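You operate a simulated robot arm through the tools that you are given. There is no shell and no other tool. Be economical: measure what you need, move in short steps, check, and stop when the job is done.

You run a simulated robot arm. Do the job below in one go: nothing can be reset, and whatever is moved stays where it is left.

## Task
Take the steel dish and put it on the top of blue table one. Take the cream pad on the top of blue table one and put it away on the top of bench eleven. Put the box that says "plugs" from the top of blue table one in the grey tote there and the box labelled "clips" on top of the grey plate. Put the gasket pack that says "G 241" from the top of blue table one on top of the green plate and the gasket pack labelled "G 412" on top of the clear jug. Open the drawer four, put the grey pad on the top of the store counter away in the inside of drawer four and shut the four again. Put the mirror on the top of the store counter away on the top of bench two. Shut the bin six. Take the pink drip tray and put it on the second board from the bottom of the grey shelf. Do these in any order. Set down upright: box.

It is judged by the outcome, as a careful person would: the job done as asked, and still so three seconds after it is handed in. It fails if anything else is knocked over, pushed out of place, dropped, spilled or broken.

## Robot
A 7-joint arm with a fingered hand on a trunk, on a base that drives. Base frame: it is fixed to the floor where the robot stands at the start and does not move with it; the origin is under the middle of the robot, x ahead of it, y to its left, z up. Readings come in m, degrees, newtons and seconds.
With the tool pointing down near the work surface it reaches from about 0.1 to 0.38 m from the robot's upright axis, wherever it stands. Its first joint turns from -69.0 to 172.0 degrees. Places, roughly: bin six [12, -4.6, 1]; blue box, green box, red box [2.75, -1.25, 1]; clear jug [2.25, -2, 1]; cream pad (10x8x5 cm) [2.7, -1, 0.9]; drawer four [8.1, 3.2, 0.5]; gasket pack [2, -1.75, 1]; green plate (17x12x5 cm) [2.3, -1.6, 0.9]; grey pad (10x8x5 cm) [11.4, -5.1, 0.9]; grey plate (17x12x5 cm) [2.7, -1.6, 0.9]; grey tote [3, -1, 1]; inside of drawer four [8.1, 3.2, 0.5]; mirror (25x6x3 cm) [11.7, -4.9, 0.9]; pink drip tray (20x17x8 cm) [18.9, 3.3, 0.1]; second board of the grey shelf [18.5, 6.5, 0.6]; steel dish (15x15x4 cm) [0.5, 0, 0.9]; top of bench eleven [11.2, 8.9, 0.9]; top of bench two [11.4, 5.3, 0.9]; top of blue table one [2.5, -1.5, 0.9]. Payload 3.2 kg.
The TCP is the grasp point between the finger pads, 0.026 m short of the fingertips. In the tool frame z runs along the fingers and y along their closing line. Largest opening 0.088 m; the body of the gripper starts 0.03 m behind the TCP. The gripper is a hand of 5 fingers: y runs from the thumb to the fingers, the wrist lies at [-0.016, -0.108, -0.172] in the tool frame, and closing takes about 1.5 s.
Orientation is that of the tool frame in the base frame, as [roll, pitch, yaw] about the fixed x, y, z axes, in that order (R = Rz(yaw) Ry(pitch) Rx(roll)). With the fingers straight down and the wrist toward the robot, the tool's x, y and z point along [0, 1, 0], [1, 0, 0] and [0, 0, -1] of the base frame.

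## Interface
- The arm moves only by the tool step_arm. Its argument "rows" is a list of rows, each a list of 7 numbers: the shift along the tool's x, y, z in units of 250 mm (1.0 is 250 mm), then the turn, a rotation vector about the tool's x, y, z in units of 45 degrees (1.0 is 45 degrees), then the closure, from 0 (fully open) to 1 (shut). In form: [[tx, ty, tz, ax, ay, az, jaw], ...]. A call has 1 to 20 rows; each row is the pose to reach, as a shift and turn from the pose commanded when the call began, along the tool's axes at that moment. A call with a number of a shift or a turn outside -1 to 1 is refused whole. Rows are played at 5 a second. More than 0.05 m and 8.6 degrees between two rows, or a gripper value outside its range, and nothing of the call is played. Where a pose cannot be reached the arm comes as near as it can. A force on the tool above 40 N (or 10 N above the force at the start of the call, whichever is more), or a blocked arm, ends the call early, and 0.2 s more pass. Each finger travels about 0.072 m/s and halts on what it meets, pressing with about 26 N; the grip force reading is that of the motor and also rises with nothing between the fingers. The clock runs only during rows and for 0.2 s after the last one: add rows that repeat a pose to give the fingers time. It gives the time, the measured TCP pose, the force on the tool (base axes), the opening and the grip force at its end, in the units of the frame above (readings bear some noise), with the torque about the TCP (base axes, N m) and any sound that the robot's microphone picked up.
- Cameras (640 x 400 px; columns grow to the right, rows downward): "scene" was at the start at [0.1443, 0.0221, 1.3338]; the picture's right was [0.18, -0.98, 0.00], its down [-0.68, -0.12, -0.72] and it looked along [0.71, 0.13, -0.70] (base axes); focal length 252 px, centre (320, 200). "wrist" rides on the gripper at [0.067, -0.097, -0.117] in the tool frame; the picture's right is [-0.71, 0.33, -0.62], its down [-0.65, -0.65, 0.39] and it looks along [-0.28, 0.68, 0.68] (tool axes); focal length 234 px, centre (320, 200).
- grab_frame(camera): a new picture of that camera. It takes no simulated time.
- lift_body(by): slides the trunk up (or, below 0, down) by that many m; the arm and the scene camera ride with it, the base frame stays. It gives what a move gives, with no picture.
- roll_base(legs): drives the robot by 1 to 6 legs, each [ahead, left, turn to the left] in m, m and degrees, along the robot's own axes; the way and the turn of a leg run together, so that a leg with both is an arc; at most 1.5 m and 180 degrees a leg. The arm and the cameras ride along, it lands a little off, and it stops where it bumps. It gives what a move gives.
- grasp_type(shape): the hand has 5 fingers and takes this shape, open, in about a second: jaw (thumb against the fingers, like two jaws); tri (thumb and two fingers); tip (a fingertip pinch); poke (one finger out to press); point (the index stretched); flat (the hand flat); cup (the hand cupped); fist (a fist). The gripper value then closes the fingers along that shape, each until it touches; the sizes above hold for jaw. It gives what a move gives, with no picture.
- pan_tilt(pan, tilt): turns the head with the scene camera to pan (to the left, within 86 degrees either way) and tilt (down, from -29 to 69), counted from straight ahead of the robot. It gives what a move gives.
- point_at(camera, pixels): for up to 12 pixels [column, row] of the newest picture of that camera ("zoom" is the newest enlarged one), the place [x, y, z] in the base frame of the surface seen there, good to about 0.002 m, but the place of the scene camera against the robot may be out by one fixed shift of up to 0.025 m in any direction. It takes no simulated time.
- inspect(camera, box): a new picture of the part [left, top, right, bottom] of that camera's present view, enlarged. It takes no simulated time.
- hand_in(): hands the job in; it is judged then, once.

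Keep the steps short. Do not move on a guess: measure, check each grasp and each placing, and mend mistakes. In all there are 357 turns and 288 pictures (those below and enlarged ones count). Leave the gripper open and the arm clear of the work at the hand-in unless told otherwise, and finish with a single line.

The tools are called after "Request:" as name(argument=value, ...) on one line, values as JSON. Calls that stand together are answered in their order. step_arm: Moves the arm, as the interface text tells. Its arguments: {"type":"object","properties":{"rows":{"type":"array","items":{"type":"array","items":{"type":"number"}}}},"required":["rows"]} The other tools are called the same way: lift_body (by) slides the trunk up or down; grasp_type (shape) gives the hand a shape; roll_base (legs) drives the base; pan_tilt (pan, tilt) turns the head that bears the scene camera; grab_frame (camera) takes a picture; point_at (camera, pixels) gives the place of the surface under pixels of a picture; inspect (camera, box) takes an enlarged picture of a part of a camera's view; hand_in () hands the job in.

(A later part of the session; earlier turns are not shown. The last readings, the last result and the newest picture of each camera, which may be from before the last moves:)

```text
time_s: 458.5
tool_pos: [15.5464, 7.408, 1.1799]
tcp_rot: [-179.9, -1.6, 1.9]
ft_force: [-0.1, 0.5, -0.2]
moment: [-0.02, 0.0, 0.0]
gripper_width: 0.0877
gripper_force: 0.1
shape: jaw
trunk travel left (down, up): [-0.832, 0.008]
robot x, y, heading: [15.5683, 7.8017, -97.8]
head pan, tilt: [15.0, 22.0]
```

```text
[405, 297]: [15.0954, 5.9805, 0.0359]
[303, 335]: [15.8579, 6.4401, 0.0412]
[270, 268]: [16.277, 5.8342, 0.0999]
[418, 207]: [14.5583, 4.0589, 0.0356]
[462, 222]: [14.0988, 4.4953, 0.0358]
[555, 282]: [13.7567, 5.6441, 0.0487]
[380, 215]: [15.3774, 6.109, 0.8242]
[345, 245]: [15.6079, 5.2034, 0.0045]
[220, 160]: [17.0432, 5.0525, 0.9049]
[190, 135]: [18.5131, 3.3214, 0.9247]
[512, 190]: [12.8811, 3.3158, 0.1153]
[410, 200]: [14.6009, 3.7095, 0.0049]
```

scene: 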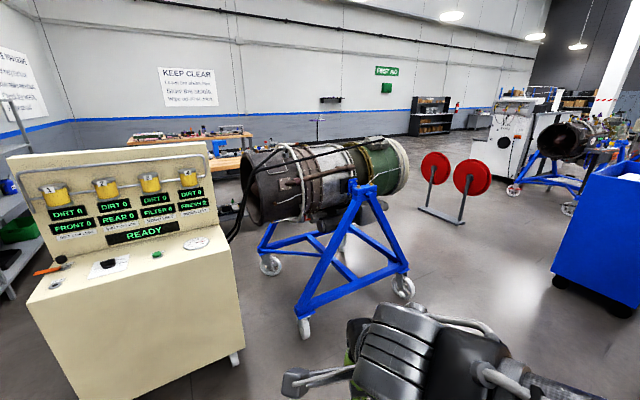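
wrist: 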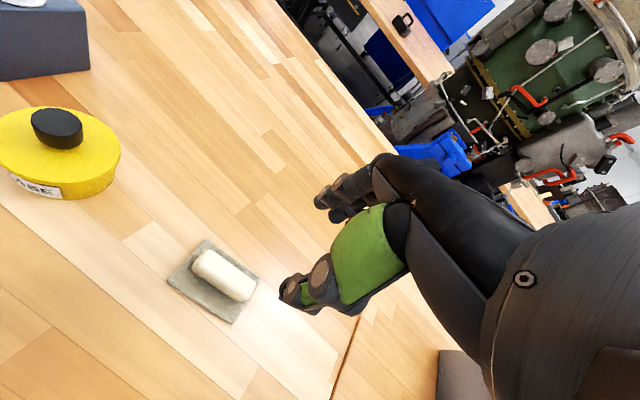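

Plan the way: (15.35,7.0) → (14.4,5.95) → (14.75,5.0) → (15.6,4.0), keeping ≥0.5 m from wheels and posts.

Request:
roll_base(legs=[[0, 0, -7.6], [0.83, 0, 0], [0, 0, -26.7], [1.416, 0, 0], [0, 0, 62.3], [1.01, 0, 0]])

Request:
roll_base(legs=[[0, 0, 20], [1.31, 0, 0]])

Request:
pan_tilt(pan=35, tilt=22)

Request:
grab_frame(camera="scene")

```text
time_s: 479.1
tool_pos: [14.9083, 4.6406, 1.1801]
tcp_rot: [-180.0, -1.6, 29.8]
ft_force: [0.6, -0.2, -0.1]
moment: [0.01, 0.0, 0.0]
gripper_width: 0.0879
gripper_force: 0.0
shape: jaw
trunk travel left (down, up): [-0.832, 0.008]
robot x, y, heading: [14.7419, 5.0044, -69.8]
head pan, tilt: [15.0, 22.0]
```

```text
time_s: 486.8
tool_pos: [15.8719, 3.7223, 1.1795]
tcp_rot: [-179.9, -1.5, 50.3]
ft_force: [-0.3, 0.8, 0.7]
moment: [-0.04, -0.02, 0.03]
gripper_width: 0.0879
gripper_force: 0.1
shape: jaw
trunk travel left (down, up): [-0.832, 0.008]
robot x, y, heading: [15.5879, 3.9978, -49.3]
head pan, tilt: [15.0, 22.0]
```

```text
time_s: 487.6
tool_pos: [15.8728, 3.7221, 1.1805]
tcp_rot: [180.0, -1.6, 50.2]
ft_force: [0.1, -0.1, 0.4]
moment: [0.0, 0.01, -0.02]
gripper_width: 0.0876
gripper_force: 0.1
shape: jaw
trunk travel left (down, up): [-0.832, 0.008]
robot x, y, heading: [15.591, 4.0015, -49.1]
head pan, tilt: [35.0, 22.0]
```

```text
129 pictures are left
```

scene: 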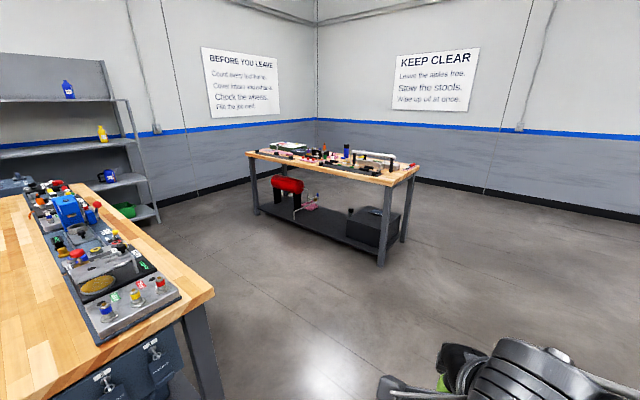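

Request:
inspect(camera="scene", box=[230, 130, 430, 280])

Request:
point_at(camera="scene", pixels=[[310, 207], [303, 205], [318, 207], [382, 265], [256, 215], [403, 240], [415, 168], [248, 153], [385, 182], [295, 212], [340, 225], [160, 220]])

```text
2.67 times, centred on (330, 205) of scene
```

zoom: 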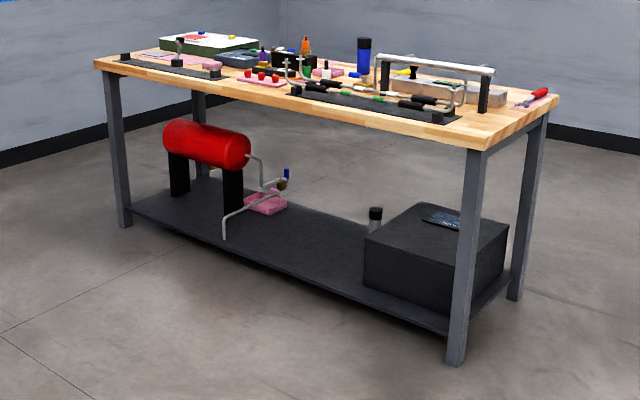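

```text
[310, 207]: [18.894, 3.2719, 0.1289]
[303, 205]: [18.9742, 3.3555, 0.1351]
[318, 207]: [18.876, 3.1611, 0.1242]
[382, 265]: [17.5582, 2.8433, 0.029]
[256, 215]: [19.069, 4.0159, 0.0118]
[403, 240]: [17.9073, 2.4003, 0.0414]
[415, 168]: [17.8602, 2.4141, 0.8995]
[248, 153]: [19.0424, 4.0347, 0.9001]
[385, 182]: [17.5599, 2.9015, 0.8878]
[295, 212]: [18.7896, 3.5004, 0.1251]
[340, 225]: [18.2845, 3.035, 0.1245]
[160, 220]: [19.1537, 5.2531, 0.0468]
```

The tray stands on the bench's lower shelf behind the compressor, near its back edge. Check the room behind the bench.

Request:
point_at(camera="scene", pixels=[[480, 188], [600, 212], [430, 180], [200, 192], [240, 183], [500, 240], [440, 200]])

Request:
roll_base(legs=[[1.3, -0.1, 0], [0, 0, 30]])

Request:
pan_tilt(pan=30, tilt=28)

Request:
grab_frame(camera="scene")

```text
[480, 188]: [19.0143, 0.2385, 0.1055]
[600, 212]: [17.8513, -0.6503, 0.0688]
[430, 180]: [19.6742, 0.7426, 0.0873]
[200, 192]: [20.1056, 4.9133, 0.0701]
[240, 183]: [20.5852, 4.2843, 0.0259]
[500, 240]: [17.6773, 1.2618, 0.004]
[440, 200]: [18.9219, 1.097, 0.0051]
```

```text
time_s: 495.6
tool_pos: [16.7368, 2.8444, 1.1801]
tcp_rot: [-179.9, -1.7, 79.9]
ft_force: [0.4, -0.1, -0.4]
moment: [0.03, -0.01, -0.01]
gripper_width: 0.0878
gripper_force: 0.1
shape: jaw
trunk travel left (down, up): [-0.832, 0.008]
robot x, y, heading: [16.3522, 2.9477, -19.8]
head pan, tilt: [35.0, 22.0]
```

```text
time_s: 496.3
tool_pos: [16.736, 2.8443, 1.1799]
tcp_rot: [180.0, -1.6, 79.9]
ft_force: [0.2, 0.0, 0.2]
moment: [0.0, 0.0, 0.03]
gripper_width: 0.0878
gripper_force: 0.1
shape: jaw
trunk travel left (down, up): [-0.832, 0.008]
robot x, y, heading: [16.3535, 2.945, -19.6]
head pan, tilt: [30.0, 28.0]
```

```text
127 pictures are left
```

scene: 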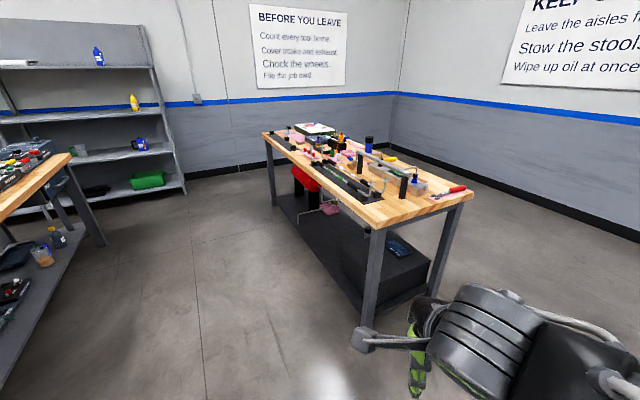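

There is 2.4 m behind the bench. Drive round its right end to its back, facing it opposite the tray.

Request:
roll_base(legs=[[0, 0, -36.1], [1.33, 0, 0], [0, 0, 51.7], [1.3, 0, 0], [0, 0, 44.6], [1.3, 0, 0]])

Request:
roll_base(legs=[[0, 0, 87.4]])

Request:
lift_body(by=-0.3)

Request:
pan_tilt(pan=12, tilt=45)

Request:
grab_frame(camera="scene")

Request:
grab_frame(camera="wrist")

```text
time_s: 521.3
tool_pos: [19.666, 2.878, 1.1805]
tcp_rot: [180.0, -1.6, 140.1]
ft_force: [0.7, 0.9, 0.2]
moment: [0.01, 0.01, 0.01]
gripper_width: 0.0877
gripper_force: 0.0
shape: jaw
trunk travel left (down, up): [-0.832, 0.008]
robot x, y, heading: [19.3878, 2.5965, 40.7]
head pan, tilt: [30.0, 28.0]
```

```text
time_s: 525.5
tool_pos: [19.1156, 2.884, 1.1803]
tcp_rot: [-180.0, -1.6, -132.1]
ft_force: [-0.3, 0.3, -0.1]
moment: [0.0, -0.01, -0.01]
gripper_width: 0.0877
gripper_force: 0.1
shape: jaw
trunk travel left (down, up): [-0.832, 0.008]
robot x, y, heading: [19.386, 2.5931, 128.3]
head pan, tilt: [30.0, 28.0]
```

```text
time_s: 528.5
tool_pos: [19.1155, 2.8831, 0.8802]
tcp_rot: [179.9, -1.6, -132.0]
ft_force: [0.5, -0.2, 0.1]
moment: [-0.03, 0.01, 0.0]
gripper_width: 0.0877
gripper_force: 0.1
shape: jaw
trunk travel left (down, up): [-0.532, 0.308]
robot x, y, heading: [19.3864, 2.5945, 128.6]
head pan, tilt: [30.0, 28.0]
```

```text
time_s: 529.3
tool_pos: [19.1145, 2.8842, 0.8808]
tcp_rot: [-180.0, -1.6, -132.0]
ft_force: [-0.2, 1.0, 0.1]
moment: [0.0, 0.0, -0.02]
gripper_width: 0.0878
gripper_force: 0.0
shape: jaw
trunk travel left (down, up): [-0.532, 0.308]
robot x, y, heading: [19.3843, 2.5947, 128.4]
head pan, tilt: [12.0, 45.0]
```

```text
126 pictures are left
```

scene: 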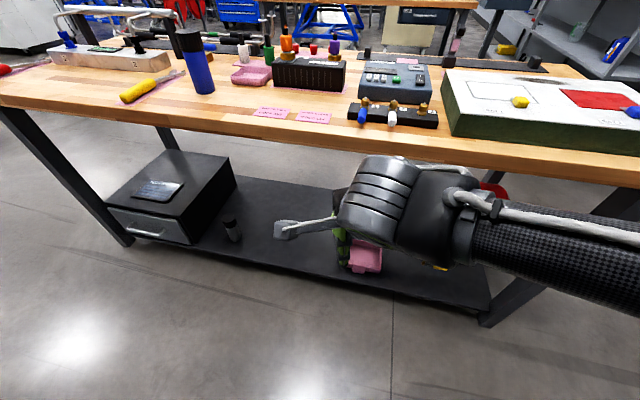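

```text
125 pictures are left
```

wrist: 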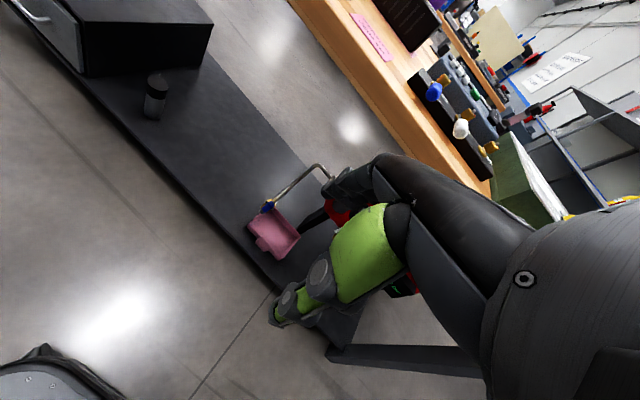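

Request:
inspect(camera="wrist", box=[220, 150, 360, 280])

Request:
point_at(camera="zoom", pixels=[[130, 235], [200, 190], [325, 260], [270, 330], [150, 280], [180, 300], [220, 165], [260, 250], [230, 320], [120, 300], [300, 100], [440, 40]])

```text
3.08 times, centred on (290, 215) of wrist
```

zoom: 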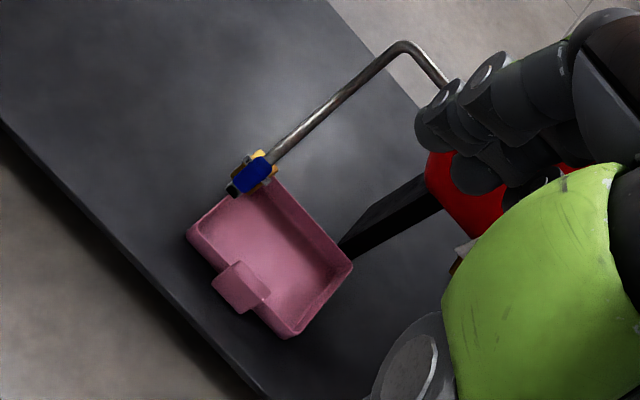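

```text
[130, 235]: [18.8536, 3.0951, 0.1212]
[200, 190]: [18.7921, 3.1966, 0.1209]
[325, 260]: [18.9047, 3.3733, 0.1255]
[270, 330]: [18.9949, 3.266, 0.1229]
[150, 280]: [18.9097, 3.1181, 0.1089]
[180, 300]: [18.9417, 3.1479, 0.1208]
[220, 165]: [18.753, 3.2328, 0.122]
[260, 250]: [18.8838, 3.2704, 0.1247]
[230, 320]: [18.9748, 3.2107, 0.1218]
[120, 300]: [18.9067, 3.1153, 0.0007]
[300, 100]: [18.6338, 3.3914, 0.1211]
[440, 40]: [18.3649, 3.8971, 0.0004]
```

Request:
point_at(camera="zoom", pixels=[[235, 270], [255, 300], [222, 280], [240, 305], [262, 268], [250, 175], [233, 190], [262, 158], [190, 235], [345, 268], [290, 335], [275, 190]])

Request:
inspect(camera="scene", box=[300, 190, 440, 290])

```text
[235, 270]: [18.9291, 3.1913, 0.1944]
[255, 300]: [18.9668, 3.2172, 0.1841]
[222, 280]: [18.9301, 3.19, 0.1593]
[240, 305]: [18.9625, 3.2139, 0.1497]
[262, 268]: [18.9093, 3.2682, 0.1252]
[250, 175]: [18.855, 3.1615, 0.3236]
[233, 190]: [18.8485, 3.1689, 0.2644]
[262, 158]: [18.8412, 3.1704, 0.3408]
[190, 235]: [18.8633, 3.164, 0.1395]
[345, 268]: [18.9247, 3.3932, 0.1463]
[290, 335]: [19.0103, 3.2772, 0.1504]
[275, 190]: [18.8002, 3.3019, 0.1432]
```

```text
4.00 times, centred on (370, 240) of scene
```

zoom: 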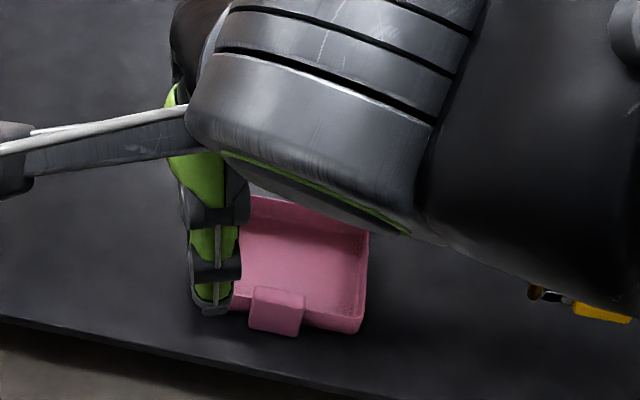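

Tray: floor 0.125, rim ≈0.15, a handle lug on its near side at (18.945,3.20), top 0.195. A drip nozzle hangs 9 cm to its left (z≥0.26). Lower the trunk fully here, then lower the arm, before approaching.

Request:
roll_base(legs=[[0.15, -0.06, 0]])

Request:
lift_body(by=-0.52)

Request:
step_arm(rows=[[0, -0.04, 0.12, 0, 0, 0, 0], [0, -0.08, 0.25, 0, -0.02, 0, 0], [0, -0.12, 0.38, 0, -0.036, 0, 0], [0, -0.16, 0.45, 0, -0.036, 0, 0]])

Request:
grab_frame(camera="wrist")

Request:
grab_frame(camera="scene")

```text
time_s: 530.7
tool_pos: [19.0693, 3.0393, 0.8801]
tcp_rot: [-179.9, -1.6, -131.9]
ft_force: [-0.6, -0.1, -0.6]
moment: [-0.03, 0.02, -0.01]
gripper_width: 0.0876
gripper_force: 0.1
shape: jaw
trunk travel left (down, up): [-0.532, 0.308]
robot x, y, heading: [19.3366, 2.752, 128.2]
head pan, tilt: [12.0, 45.0]
```

```text
refused: -0.52 is not a number from -0.4 to 0.4
```

```text
time_s: 531.7
tool_pos: [19.0964, 3.0097, 0.7673]
tcp_rot: [-180.0, 0.2, -132.0]
ft_force: [-1.3, 0.2, 0.1]
moment: [0.0, -0.02, 0.01]
gripper_width: 0.0879
gripper_force: 0.2
shape: jaw
trunk travel left (down, up): [-0.532, 0.308]
robot x, y, heading: [19.3389, 2.7521, 128.3]
head pan, tilt: [12.0, 45.0]
```

```text
122 pictures are left
```

wrist: 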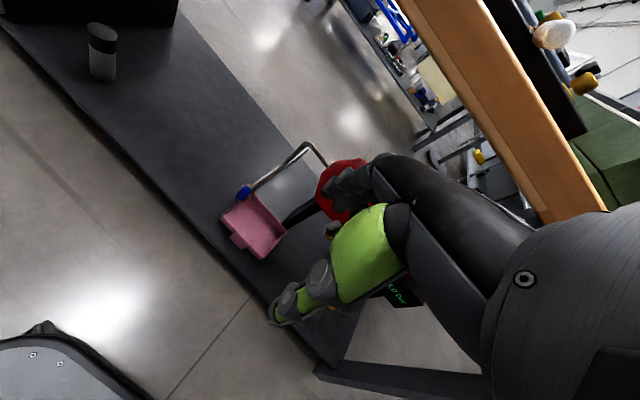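

```text
121 pictures are left
```

scene: 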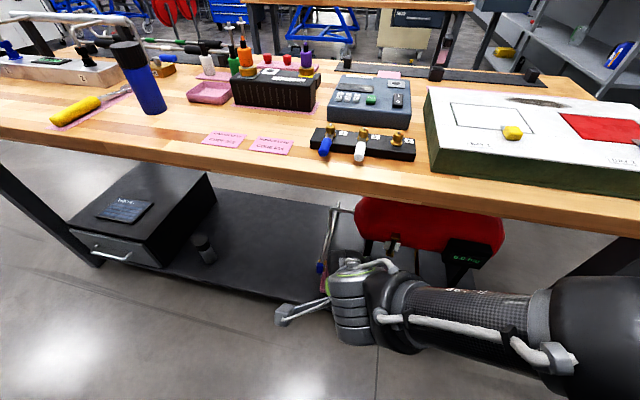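

Aligned laterally. Lower the trunk 0.4 then 0.12.

Request:
lift_body(by=-0.4)

Request:
lift_body(by=-0.11)

Request:
grab_frame(camera="wrist")

Request:
grab_frame(camera="scene")

```text
time_s: 535.5
tool_pos: [19.0969, 3.009, 0.3676]
tcp_rot: [-179.9, 0.1, -132.0]
ft_force: [-0.6, 0.0, 0.3]
moment: [0.0, 0.01, -0.01]
gripper_width: 0.0877
gripper_force: 0.0
shape: jaw
trunk travel left (down, up): [-0.132, 0.708]
robot x, y, heading: [19.3423, 2.7532, 128.3]
head pan, tilt: [12.0, 45.0]
```

```text
time_s: 536.9
tool_pos: [19.0974, 3.0096, 0.2581]
tcp_rot: [180.0, 0.1, -132.0]
ft_force: [0.1, 0.8, -0.3]
moment: [0.02, -0.01, 0.01]
gripper_width: 0.0875
gripper_force: 0.1
shape: jaw
trunk travel left (down, up): [-0.022, 0.818]
robot x, y, heading: [19.3419, 2.7486, 128.6]
head pan, tilt: [12.0, 45.0]
```

```text
120 pictures are left
```

wrist: 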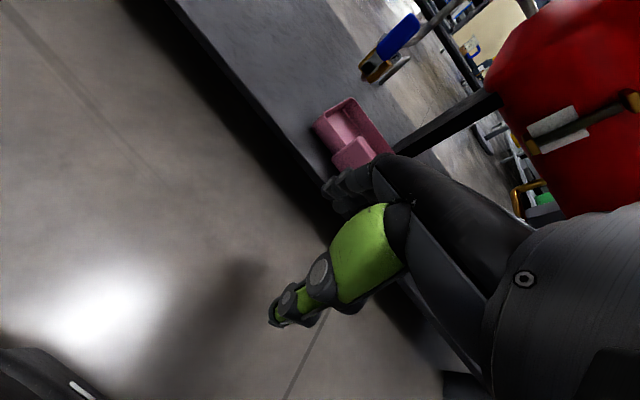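

```text
119 pictures are left
```

scene: 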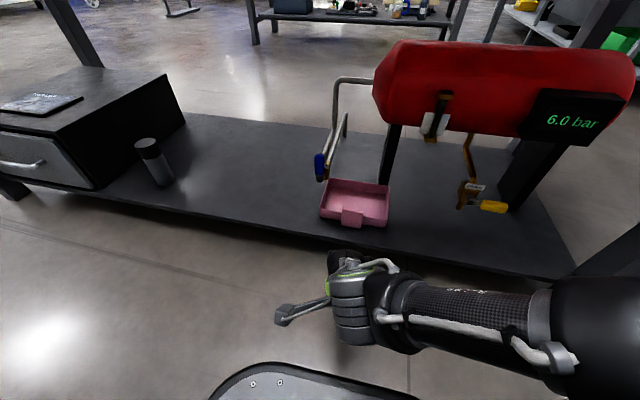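

Request:
inspect(camera="scene", box=[290, 140, 410, 240])

Request:
point_at(camera="scene", pixels=[[352, 215], [352, 224], [343, 212], [363, 213], [320, 214], [388, 222], [387, 187], [330, 182], [321, 181], [321, 160], [355, 200], [345, 120]])

```text
4.00 times, centred on (350, 190) of scene
```

zoom: 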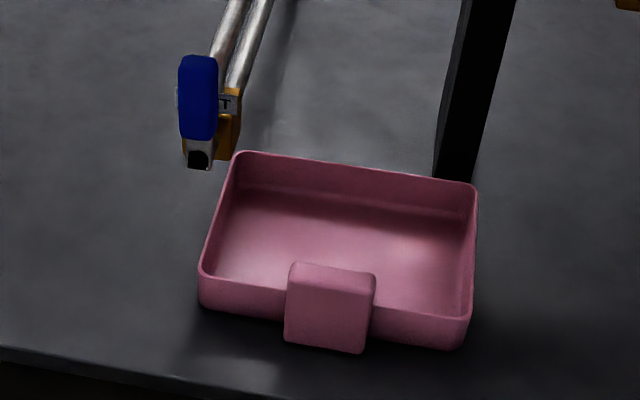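

```text
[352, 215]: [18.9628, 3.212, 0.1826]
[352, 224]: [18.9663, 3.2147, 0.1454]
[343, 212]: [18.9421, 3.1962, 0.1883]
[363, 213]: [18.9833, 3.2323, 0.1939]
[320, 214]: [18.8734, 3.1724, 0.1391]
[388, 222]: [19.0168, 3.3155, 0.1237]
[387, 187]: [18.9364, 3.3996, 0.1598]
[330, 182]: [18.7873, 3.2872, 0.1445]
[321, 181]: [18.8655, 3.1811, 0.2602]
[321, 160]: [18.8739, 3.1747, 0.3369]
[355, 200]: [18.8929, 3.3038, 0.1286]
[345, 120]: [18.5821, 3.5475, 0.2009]
```

Drive ahead 0.255 m with the hand hovering at lug-clearing height (tips at 0.232).

Request:
roll_base(legs=[[0.2, -0.003, 0]])

Request:
grab_frame(camera="scene")

Request:
grab_frame(camera="wrist")

```text
time_s: 538.5
tool_pos: [18.9774, 3.1678, 0.2579]
tcp_rot: [-180.0, 0.1, -132.1]
ft_force: [0.4, 1.0, -0.7]
moment: [0.01, -0.02, 0.02]
gripper_width: 0.0877
gripper_force: 0.0
shape: jaw
trunk travel left (down, up): [-0.022, 0.818]
robot x, y, heading: [19.2201, 2.9088, 128.2]
head pan, tilt: [12.0, 45.0]
```

```text
117 pictures are left
```

scene: 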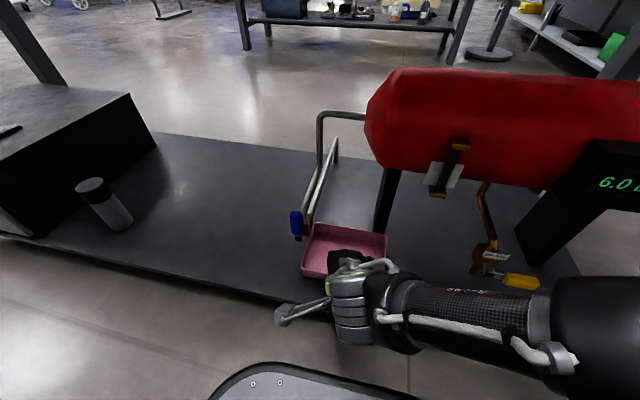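

```text
116 pictures are left
```

wrist: 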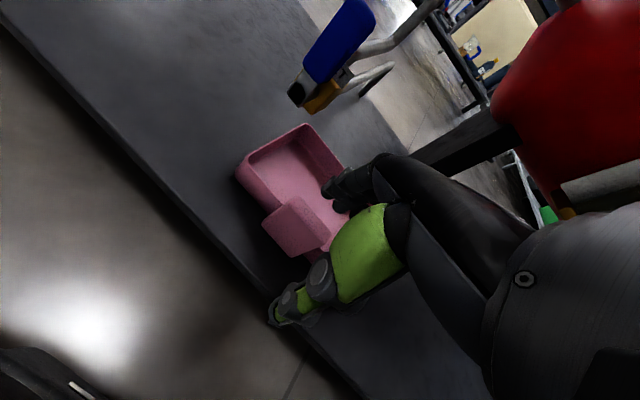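

Request:
inspect(camera="wrist", box=[220, 110, 380, 290])

Request:
point_at(camera="wrist", pixels=[[295, 200], [263, 222], [290, 225], [285, 255], [318, 232], [280, 212], [310, 220], [300, 195], [308, 200], [240, 175], [300, 95]])

Request:
point_at(camera="scene", pixels=[[510, 280], [490, 255], [520, 288]])

```text
2.22 times, centred on (300, 200) of wrist
```

zoom: 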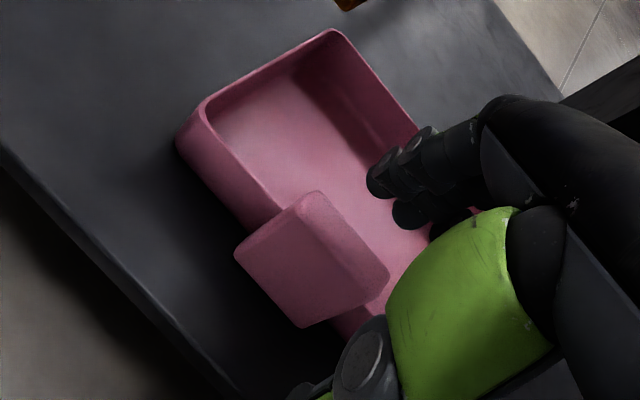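

```text
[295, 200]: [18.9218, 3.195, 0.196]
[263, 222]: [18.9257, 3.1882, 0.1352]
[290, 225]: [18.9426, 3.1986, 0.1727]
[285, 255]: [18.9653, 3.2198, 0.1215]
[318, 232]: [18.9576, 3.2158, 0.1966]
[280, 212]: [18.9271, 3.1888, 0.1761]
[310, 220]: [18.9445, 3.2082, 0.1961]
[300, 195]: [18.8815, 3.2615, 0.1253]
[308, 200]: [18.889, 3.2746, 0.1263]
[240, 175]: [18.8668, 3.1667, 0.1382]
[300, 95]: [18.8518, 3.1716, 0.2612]
```

```text
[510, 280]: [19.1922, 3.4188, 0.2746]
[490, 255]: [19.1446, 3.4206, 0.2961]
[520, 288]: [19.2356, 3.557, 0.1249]
```

Lug top centre (18.943,3.208), thin (~1.3 cm), direction 38.6°. Move 5 cm forward, turn 9°, then descend to 0.183.

Request:
step_arm(rows=[[-0.009, 0.07, 0, 0, 0, 0.07, 0], [-0.018, 0.14, 0, 0, 0, 0.14, 0], [-0.027, 0.21, 0, 0, 0, 0.21, 0]])

Request:
step_arm(rows=[[0, 0, 0.08, 0, 0, 0, 0], [0, 0, 0.16, 0, 0, 0, 0], [0, 0, 0.24, 0, 0, 0, 0], [0, 0, 0.3, 0, 0, 0, 0]])

Request:
grab_frame(camera="wrist")

Request:
inspect(camera="scene", box=[240, 180, 440, 340])

```text
time_s: 539.3
tool_pos: [18.9408, 3.2088, 0.2585]
tcp_rot: [179.8, 0.1, -141.7]
ft_force: [0.6, 0.0, 0.3]
moment: [0.02, 0.01, -0.01]
gripper_width: 0.0877
gripper_force: 0.1
shape: jaw
trunk travel left (down, up): [-0.022, 0.818]
robot x, y, heading: [19.2204, 2.9111, 128.0]
head pan, tilt: [12.0, 45.0]
```

```text
time_s: 540.3
tool_pos: [18.9376, 3.208, 0.1888]
tcp_rot: [179.6, -1.1, -141.6]
ft_force: [-0.8, -0.7, -1.2]
moment: [-0.05, -0.02, -0.01]
gripper_width: 0.088
gripper_force: 0.0
shape: jaw
trunk travel left (down, up): [-0.022, 0.818]
robot x, y, heading: [19.2205, 2.9095, 128.6]
head pan, tilt: [12.0, 45.0]
```

```text
114 pictures are left
```

wrist: 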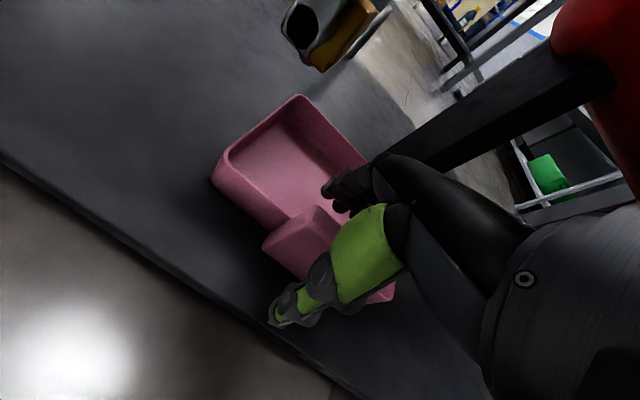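

```text
2.50 times, centred on (340, 260) of scene
```

zoom: 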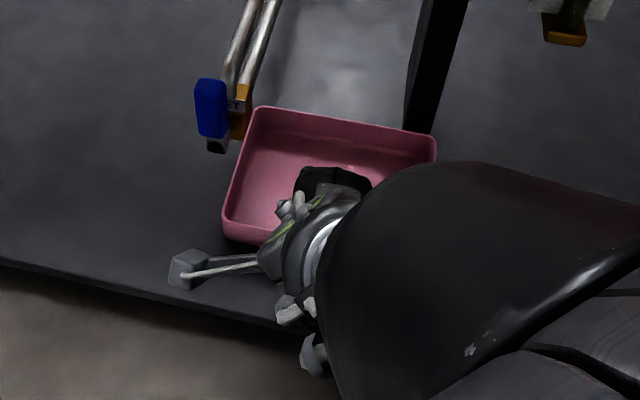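

Straddling the lug. Lower 6 mm and close.

Request:
lift_body(by=-0.006)

Request:
step_arm(rows=[[0, 0, 0, 0, 0, 0, 0.3], [0, 0, 0, 0, 0, 0, 0.6], [0, 0, 0, 0, 0, 0, 0.8], [0, 0, 0, 0, 0, 0, 1], [0, 0, 0, 0, 0, 0, 1], [0, 0, 0, 0, 0, 0, 1], [0, 0, 0, 0, 0, 0, 1]])

Request:
lift_body(by=0.025)

Request:
grab_frame(camera="wrist")

Request:
inspect(camera="scene", box=[240, 180, 440, 340])

```text
time_s: 540.9
tool_pos: [18.9388, 3.2093, 0.1814]
tcp_rot: [179.8, -1.0, -141.8]
ft_force: [0.2, 0.6, 0.5]
moment: [-0.01, -0.04, 0.0]
gripper_width: 0.088
gripper_force: 0.0
shape: jaw
trunk travel left (down, up): [-0.016, 0.824]
robot x, y, heading: [19.2233, 2.9121, 128.4]
head pan, tilt: [12.0, 45.0]
```

```text
time_s: 542.5
tool_pos: [18.9399, 3.208, 0.1822]
tcp_rot: [179.9, -1.0, -141.9]
ft_force: [0.5, 0.3, 3.9]
moment: [0.09, 0.09, 0.05]
gripper_width: 0.017
gripper_force: 26.2
shape: jaw
trunk travel left (down, up): [-0.016, 0.824]
robot x, y, heading: [19.2168, 2.9084, 128.2]
head pan, tilt: [12.0, 45.0]
```

```text
time_s: 543.2
tool_pos: [18.9401, 3.2075, 0.2051]
tcp_rot: [180.0, -0.9, -141.7]
ft_force: [0.0, 0.3, -3.6]
moment: [-0.12, -0.07, -0.02]
gripper_width: 0.017
gripper_force: 25.7
shape: jaw
trunk travel left (down, up): [-0.041, 0.799]
robot x, y, heading: [19.2214, 2.9095, 128.5]
head pan, tilt: [12.0, 45.0]
```

```text
112 pictures are left
```

wrist: 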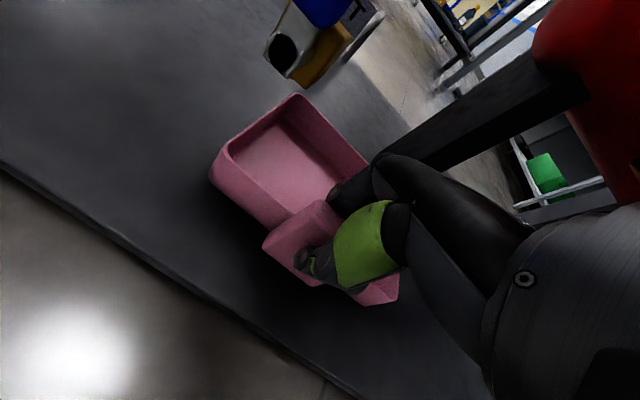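

```text
2.50 times, centred on (340, 260) of scene
```

zoom: 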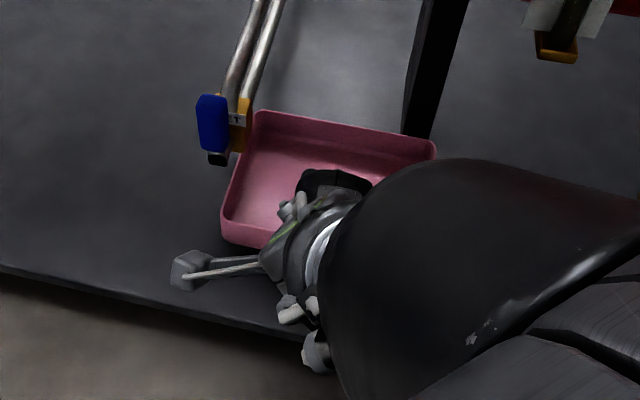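

Tray lifted level (~0.36 kg). Back straight out 0.4 m, then raise the trunk.

Request:
roll_base(legs=[[-0.4, 0, 0]])

Request:
lift_body(by=0.4)

Request:
lift_body(by=0.15)

Request:
grab_frame(camera="wrist")

```text
time_s: 545.7
tool_pos: [19.1886, 2.8922, 0.205]
tcp_rot: [179.9, -1.0, -141.9]
ft_force: [-1.0, 0.6, -3.1]
moment: [-0.17, -0.1, 0.01]
gripper_width: 0.017
gripper_force: 26.2
shape: jaw
trunk travel left (down, up): [-0.041, 0.799]
robot x, y, heading: [19.4664, 2.5927, 128.2]
head pan, tilt: [12.0, 45.0]
```

```text
time_s: 549.5
tool_pos: [19.1893, 2.893, 0.6067]
tcp_rot: [180.0, -1.2, -141.9]
ft_force: [-0.1, -0.5, -3.6]
moment: [-0.15, -0.08, -0.01]
gripper_width: 0.0169
gripper_force: 25.7
shape: jaw
trunk travel left (down, up): [-0.441, 0.399]
robot x, y, heading: [19.4674, 2.5932, 128.0]
head pan, tilt: [12.0, 45.0]
```

```text
time_s: 551.3
tool_pos: [19.1885, 2.8923, 0.7549]
tcp_rot: [180.0, -1.3, -142.1]
ft_force: [-0.2, -0.2, -2.7]
moment: [-0.17, -0.08, -0.01]
gripper_width: 0.017
gripper_force: 26.3
shape: jaw
trunk travel left (down, up): [-0.591, 0.249]
robot x, y, heading: [19.472, 2.5921, 128.1]
head pan, tilt: [12.0, 45.0]
```

```text
110 pictures are left
```

wrist: 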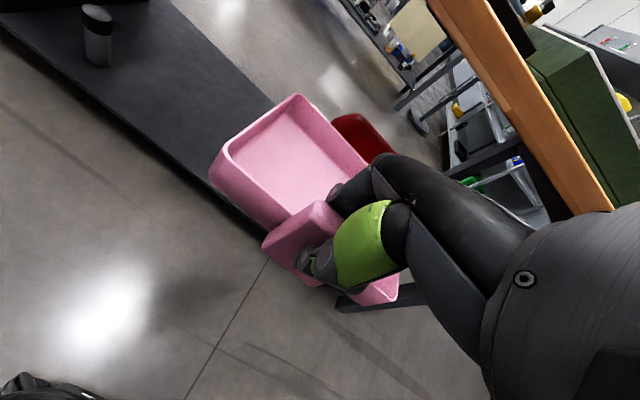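

There is a 1.35 m passage by the bench's left end, leading straight to the shelf's right part. Turn to heading 37° and go that way.

Request:
roll_base(legs=[[-0.1, 0, 0], [0, 0, -91], [0.781, 0.3, 0], [0.277, 1.04, 0]])

Request:
pan_tilt(pan=50, tilt=30)

Request:
grab_frame(camera="scene")

```text
time_s: 565.5
tool_pos: [19.8954, 4.4831, 0.7557]
tcp_rot: [180.0, -1.0, 126.4]
ft_force: [-1.3, -0.2, -3.0]
moment: [-0.11, 0.13, 0.0]
gripper_width: 0.0168
gripper_force: 26.4
shape: jaw
trunk travel left (down, up): [-0.591, 0.249]
robot x, y, heading: [19.5849, 4.2096, 36.2]
head pan, tilt: [12.0, 45.0]
```

```text
time_s: 566.5
tool_pos: [19.8962, 4.4844, 0.7567]
tcp_rot: [-180.0, -1.2, 126.3]
ft_force: [-0.6, -0.4, -3.7]
moment: [-0.07, 0.12, 0.04]
gripper_width: 0.0169
gripper_force: 26.2
shape: jaw
trunk travel left (down, up): [-0.591, 0.249]
robot x, y, heading: [19.5875, 4.2116, 36.5]
head pan, tilt: [50.0, 30.0]
```

```text
109 pictures are left
```

scene: 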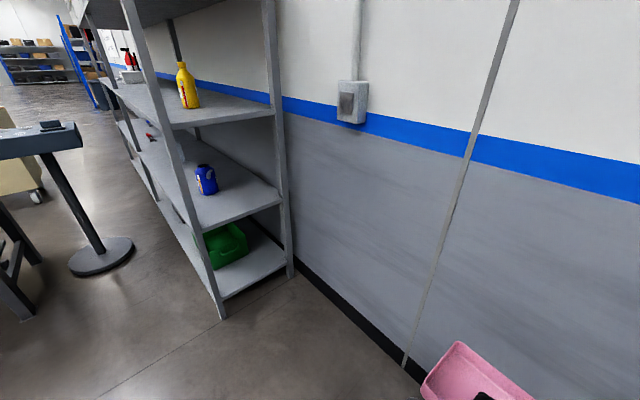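

Request:
point_at(camera="scene", pixels=[[222, 316], [292, 275], [240, 205], [190, 170], [205, 190], [165, 150], [200, 227], [105, 265], [25, 318], [215, 280], [195, 125], [150, 135]])

Request:
inspect(camera="scene", box=[80, 60, 300, 300])

```text
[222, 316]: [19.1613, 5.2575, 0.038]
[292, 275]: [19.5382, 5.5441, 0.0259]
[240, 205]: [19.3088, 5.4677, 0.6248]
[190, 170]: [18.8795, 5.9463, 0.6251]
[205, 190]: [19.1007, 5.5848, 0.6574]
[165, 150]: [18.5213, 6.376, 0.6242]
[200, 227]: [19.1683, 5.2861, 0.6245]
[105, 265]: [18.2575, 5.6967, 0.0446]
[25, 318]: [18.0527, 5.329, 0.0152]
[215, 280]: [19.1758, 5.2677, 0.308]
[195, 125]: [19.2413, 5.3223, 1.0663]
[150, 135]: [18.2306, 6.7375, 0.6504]
```

```text
1.67 times, centred on (190, 180) of scene
```

zoom: 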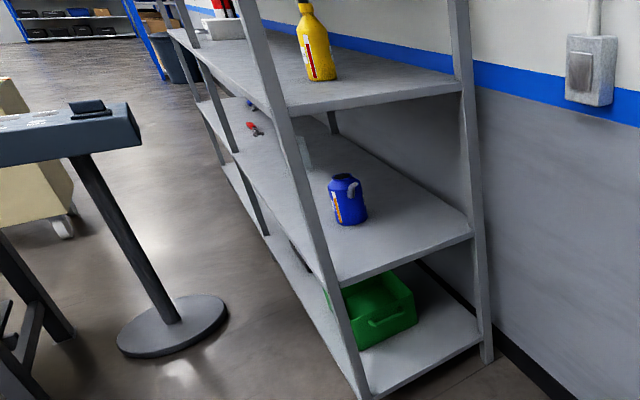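

Request:
point_at(camera="zoom", pixels=[[305, 150], [303, 165], [262, 232], [240, 190], [345, 180], [255, 130], [330, 200], [290, 160]])

```text
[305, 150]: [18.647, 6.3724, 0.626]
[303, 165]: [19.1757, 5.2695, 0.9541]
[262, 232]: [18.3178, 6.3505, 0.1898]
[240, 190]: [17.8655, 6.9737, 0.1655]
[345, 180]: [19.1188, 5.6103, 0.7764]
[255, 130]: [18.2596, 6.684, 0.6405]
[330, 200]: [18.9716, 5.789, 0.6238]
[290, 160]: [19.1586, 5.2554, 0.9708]
```

Second board top ≈0.622; bottle at along 0.29 from the right post. Plan: keep the tray in front of the shelf line until past the right post, slide left, then push in. Execute the first part.

Request:
roll_base(legs=[[0, 0, 0.7], [0, 0.49, 0], [-0.31, 0.15, 0], [0, 0.56, 0]])

Request:
pan_tilt(pan=10, tilt=40)

Request:
grab_frame(camera="scene")

Request:
grab_frame(camera="wrist")

```text
time_s: 574.4
tool_pos: [18.9168, 5.2557, 0.7561]
tcp_rot: [180.0, -1.2, 127.3]
ft_force: [-0.1, 0.2, -3.0]
moment: [-0.07, 0.18, -0.03]
gripper_width: 0.017
gripper_force: 25.7
shape: jaw
trunk travel left (down, up): [-0.591, 0.249]
robot x, y, heading: [18.6128, 4.9809, 37.4]
head pan, tilt: [50.0, 30.0]
```

```text
time_s: 575.5
tool_pos: [18.9179, 5.255, 0.7563]
tcp_rot: [-180.0, -1.2, 127.3]
ft_force: [-0.4, 0.0, -3.6]
moment: [-0.1, 0.15, -0.03]
gripper_width: 0.0167
gripper_force: 26.8
shape: jaw
trunk travel left (down, up): [-0.591, 0.249]
robot x, y, heading: [18.6129, 4.9755, 37.2]
head pan, tilt: [10.0, 40.0]
```

```text
107 pictures are left
```

scene: 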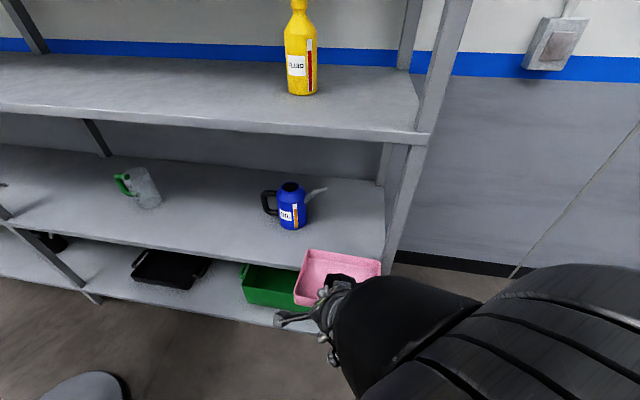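

```text
106 pictures are left
```

wrist: 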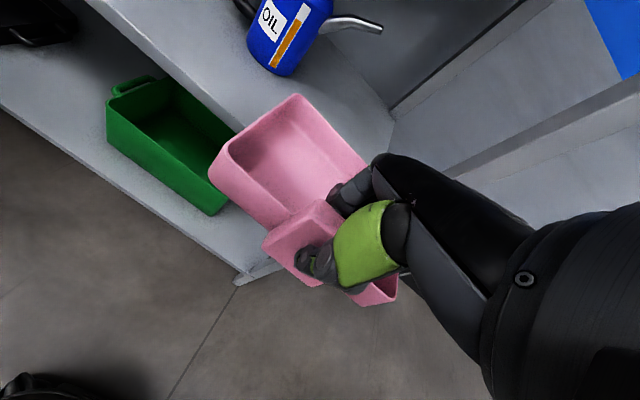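

Request:
point_at(camera="scene", pixels=[[263, 213], [290, 228], [150, 208], [220, 262], [300, 275], [220, 220], [383, 270], [235, 130], [125, 380], [80, 285]])

Request:
point_at(camera="wrist", pixels=[[190, 90], [130, 35], [215, 60], [270, 72], [245, 120]])

```text
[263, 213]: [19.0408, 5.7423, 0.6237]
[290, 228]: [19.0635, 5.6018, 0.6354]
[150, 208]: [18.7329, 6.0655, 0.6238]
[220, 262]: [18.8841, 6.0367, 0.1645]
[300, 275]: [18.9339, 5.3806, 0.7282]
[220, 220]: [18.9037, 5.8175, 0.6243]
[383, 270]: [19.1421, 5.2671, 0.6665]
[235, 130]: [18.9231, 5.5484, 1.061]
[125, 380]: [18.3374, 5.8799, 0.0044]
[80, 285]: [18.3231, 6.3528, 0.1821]
```

```text
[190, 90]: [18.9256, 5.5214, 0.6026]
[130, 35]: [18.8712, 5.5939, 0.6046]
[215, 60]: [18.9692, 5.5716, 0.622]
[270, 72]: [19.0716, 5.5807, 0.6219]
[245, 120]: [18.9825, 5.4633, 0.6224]
```

Board edge by wrist camera and can are located. Slide left 0.36 / ahead 0.11, check, then in.

Request:
roll_base(legs=[[0, 0.2, 0], [0.11, 0.16, 0]])

Request:
grab_frame(camera="scene")

Request:
grab_frame(camera="wrist")

```text
time_s: 578.2
tool_pos: [18.7843, 5.6108, 0.7565]
tcp_rot: [-180.0, -1.3, 127.1]
ft_force: [-0.7, 0.6, -1.9]
moment: [-0.08, 0.11, 0.05]
gripper_width: 0.0168
gripper_force: 26.2
shape: jaw
trunk travel left (down, up): [-0.591, 0.249]
robot x, y, heading: [18.4807, 5.3387, 37.2]
head pan, tilt: [10.0, 40.0]
```

```text
105 pictures are left
```

scene: 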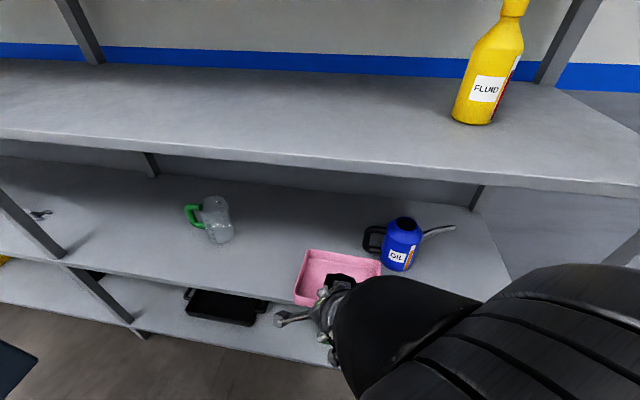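

```text
104 pictures are left
```

wrist: 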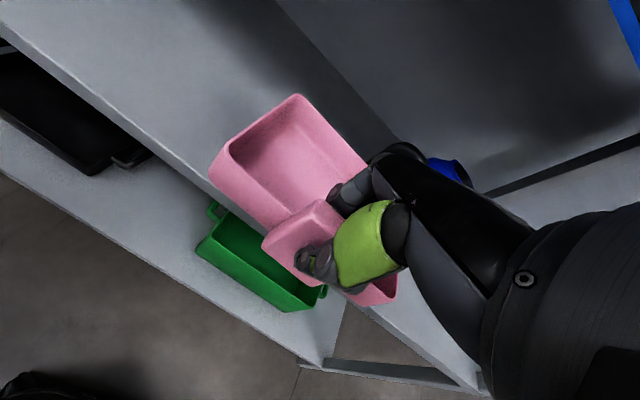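

Request:
point_at(camera="scene", pixels=[[365, 240], [368, 248], [390, 270], [372, 228], [340, 225], [381, 272], [378, 262]])

```text
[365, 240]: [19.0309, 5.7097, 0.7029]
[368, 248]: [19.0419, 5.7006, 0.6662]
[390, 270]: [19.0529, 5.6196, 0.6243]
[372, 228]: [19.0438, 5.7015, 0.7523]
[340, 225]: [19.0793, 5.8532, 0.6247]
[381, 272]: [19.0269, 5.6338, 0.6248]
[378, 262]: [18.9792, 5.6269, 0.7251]
```

Need 7.5 cm more to the left to clear the can's handle, then 11.5 cm in.

Request:
roll_base(legs=[[0, 0.077, 0], [0.115, 0, 0]])

Request:
lift_body(by=-0.055)

Request:
grab_frame(camera="scene")

Request:
grab_frame(camera="wrist")

```text
time_s: 580.1
tool_pos: [18.8306, 5.7421, 0.7564]
tcp_rot: [-179.8, -1.2, 127.1]
ft_force: [0.2, -0.3, -2.7]
moment: [-0.14, 0.11, 0.0]
gripper_width: 0.017
gripper_force: 25.9
shape: jaw
trunk travel left (down, up): [-0.591, 0.249]
robot x, y, heading: [18.5278, 5.4661, 37.4]
head pan, tilt: [10.0, 40.0]
```

```text
time_s: 581.1
tool_pos: [18.8293, 5.7417, 0.7018]
tcp_rot: [180.0, -1.2, 127.1]
ft_force: [0.5, -0.8, -3.3]
moment: [-0.13, 0.17, -0.01]
gripper_width: 0.0166
gripper_force: 25.5
shape: jaw
trunk travel left (down, up): [-0.536, 0.304]
robot x, y, heading: [18.524, 5.4667, 37.6]
head pan, tilt: [10.0, 40.0]
```

```text
103 pictures are left
```

scene: 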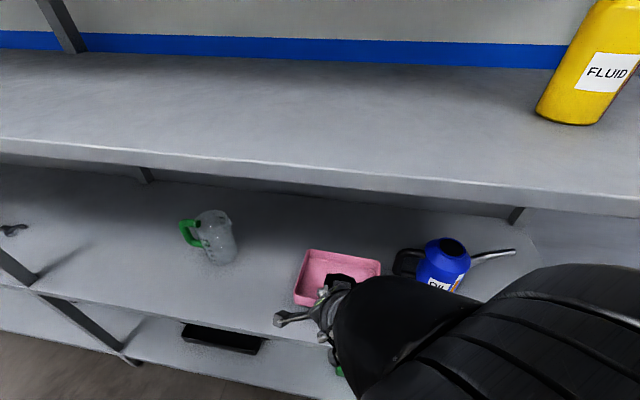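

```text
102 pictures are left
```

wrist: 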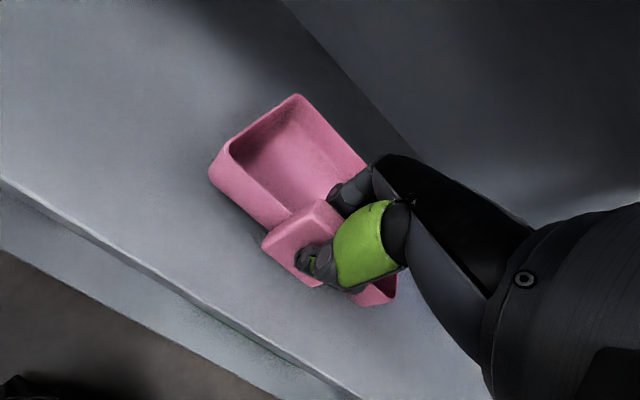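

Tray is over the board and clear of the can. Lower to contact.

Request:
lift_body(by=-0.016)

Request:
lift_body(by=-0.005)

```text
time_s: 581.7
tool_pos: [18.8309, 5.7422, 0.686]
tcp_rot: [179.9, -1.2, 127.1]
ft_force: [-0.7, 0.0, -0.9]
moment: [0.02, -0.08, 0.02]
gripper_width: 0.0169
gripper_force: 26.0
shape: jaw
trunk travel left (down, up): [-0.52, 0.32]
robot x, y, heading: [18.529, 5.4678, 37.2]
head pan, tilt: [10.0, 40.0]
```

```text
time_s: 582.2
tool_pos: [18.8292, 5.742, 0.6808]
tcp_rot: [179.8, -1.4, 127.1]
ft_force: [-0.9, -0.1, 3.6]
moment: [0.06, -0.21, 0.07]
gripper_width: 0.0166
gripper_force: 25.5
shape: jaw
trunk travel left (down, up): [-0.515, 0.325]
robot x, y, heading: [18.5273, 5.4655, 37.2]
head pan, tilt: [10.0, 40.0]
```

Resting. Open, raise the hand 6 cm, back out.

Request:
step_arm(rows=[[0, 0, 0, 0, 0, 0, 0.8], [0, 0, 0, 0, 0, 0, 0.5], [0, 0, 0, 0, 0, 0, 0.2], [0, 0, 0, 0, 0, 0, 0], [0, 0, 0, 0, 0, 0, 0], [0, 0, 0, 0, 0, 0, 0]])

Request:
lift_body(by=0.07)

Request:
roll_base(legs=[[-0.1, -0.1, 0], [0, -0.35, 0], [-0.15, -0.2, 0]])

Request:
pan_tilt(pan=35, tilt=35)

Request:
grab_frame(camera="scene")

```text
time_s: 583.6
tool_pos: [18.8298, 5.7416, 0.6808]
tcp_rot: [-180.0, -1.2, 127.2]
ft_force: [0.9, -0.1, -0.3]
moment: [-0.02, -0.02, -0.02]
gripper_width: 0.0879
gripper_force: 0.0
shape: jaw
trunk travel left (down, up): [-0.515, 0.325]
robot x, y, heading: [18.5294, 5.4658, 37.1]
head pan, tilt: [10.0, 40.0]
```

```text
time_s: 584.7
tool_pos: [18.8297, 5.741, 0.7503]
tcp_rot: [180.0, -1.2, 127.2]
ft_force: [0.2, 0.4, 0.5]
moment: [0.0, 0.02, 0.03]
gripper_width: 0.0878
gripper_force: 0.1
shape: jaw
trunk travel left (down, up): [-0.585, 0.255]
robot x, y, heading: [18.5283, 5.4659, 37.2]
head pan, tilt: [10.0, 40.0]
```

```text
time_s: 589.4
tool_pos: [19.0236, 5.0715, 0.7503]
tcp_rot: [-180.0, -1.3, 127.1]
ft_force: [0.2, -0.5, -0.4]
moment: [0.0, 0.03, -0.06]
gripper_width: 0.088
gripper_force: 0.0
shape: jaw
trunk travel left (down, up): [-0.585, 0.255]
robot x, y, heading: [18.7227, 4.7951, 37.0]
head pan, tilt: [10.0, 40.0]
```

```text
time_s: 590.2
tool_pos: [19.0237, 5.0713, 0.75]
tcp_rot: [180.0, -1.3, 127.1]
ft_force: [-1.0, -0.2, -0.3]
moment: [-0.02, 0.0, 0.03]
gripper_width: 0.0877
gripper_force: 0.1
shape: jaw
trunk travel left (down, up): [-0.585, 0.255]
robot x, y, heading: [18.7249, 4.7964, 36.9]
head pan, tilt: [35.0, 35.0]
```

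```text
101 pictures are left
```

scene: 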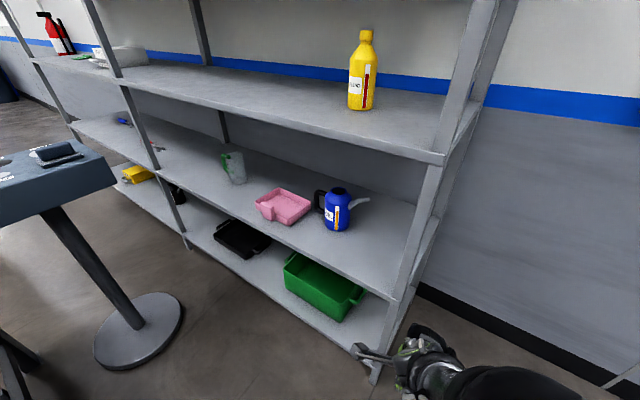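

The tray stands on the second board. Next the store counter/bin six: reverse out along the aisle to (16.3,2.9), turn to face it and look.

Request:
roll_base(legs=[[-1.5, 0, 0.8], [-1.5, 0, 0], [0, 0, -157]])

Request:
lift_body(by=0.25)

Request:
pan_tilt(pan=0, tilt=12)

Request:
grab_frame(camera="scene")

```text
time_s: 611.2
tool_pos: [16.2056, 2.5444, 0.7511]
tcp_rot: [179.9, -1.3, -28.3]
ft_force: [0.5, -0.4, -0.1]
moment: [0.01, -0.01, -0.01]
gripper_width: 0.0877
gripper_force: 0.0
shape: jaw
trunk travel left (down, up): [-0.585, 0.255]
robot x, y, heading: [16.3657, 2.9211, -118.1]
head pan, tilt: [35.0, 35.0]
```

```text
time_s: 613.8
tool_pos: [16.2053, 2.5439, 1.0013]
tcp_rot: [180.0, -1.4, -28.3]
ft_force: [0.1, 0.5, 0.1]
moment: [0.01, -0.02, 0.01]
gripper_width: 0.0878
gripper_force: 0.2
shape: jaw
trunk travel left (down, up): [-0.835, 0.005]
robot x, y, heading: [16.367, 2.9202, -118.2]
head pan, tilt: [35.0, 35.0]
```

```text
time_s: 614.8
tool_pos: [16.2066, 2.5452, 1.0022]
tcp_rot: [-180.0, -1.3, -28.3]
ft_force: [-0.3, 0.1, 0.7]
moment: [-0.02, -0.03, 0.03]
gripper_width: 0.088
gripper_force: 0.1
shape: jaw
trunk travel left (down, up): [-0.835, 0.005]
robot x, y, heading: [16.3667, 2.9223, -117.9]
head pan, tilt: [0.0, 12.0]
```

```text
100 pictures are left
```

scene: 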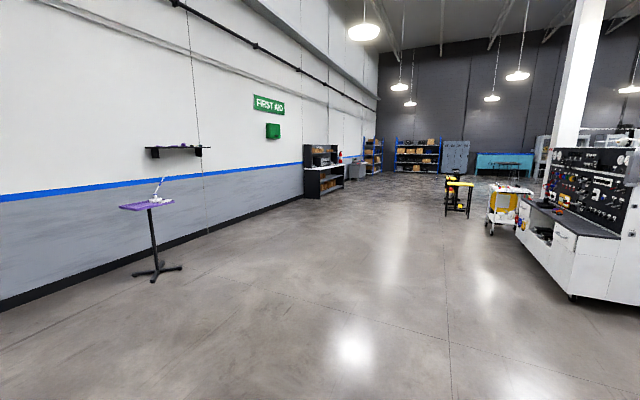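

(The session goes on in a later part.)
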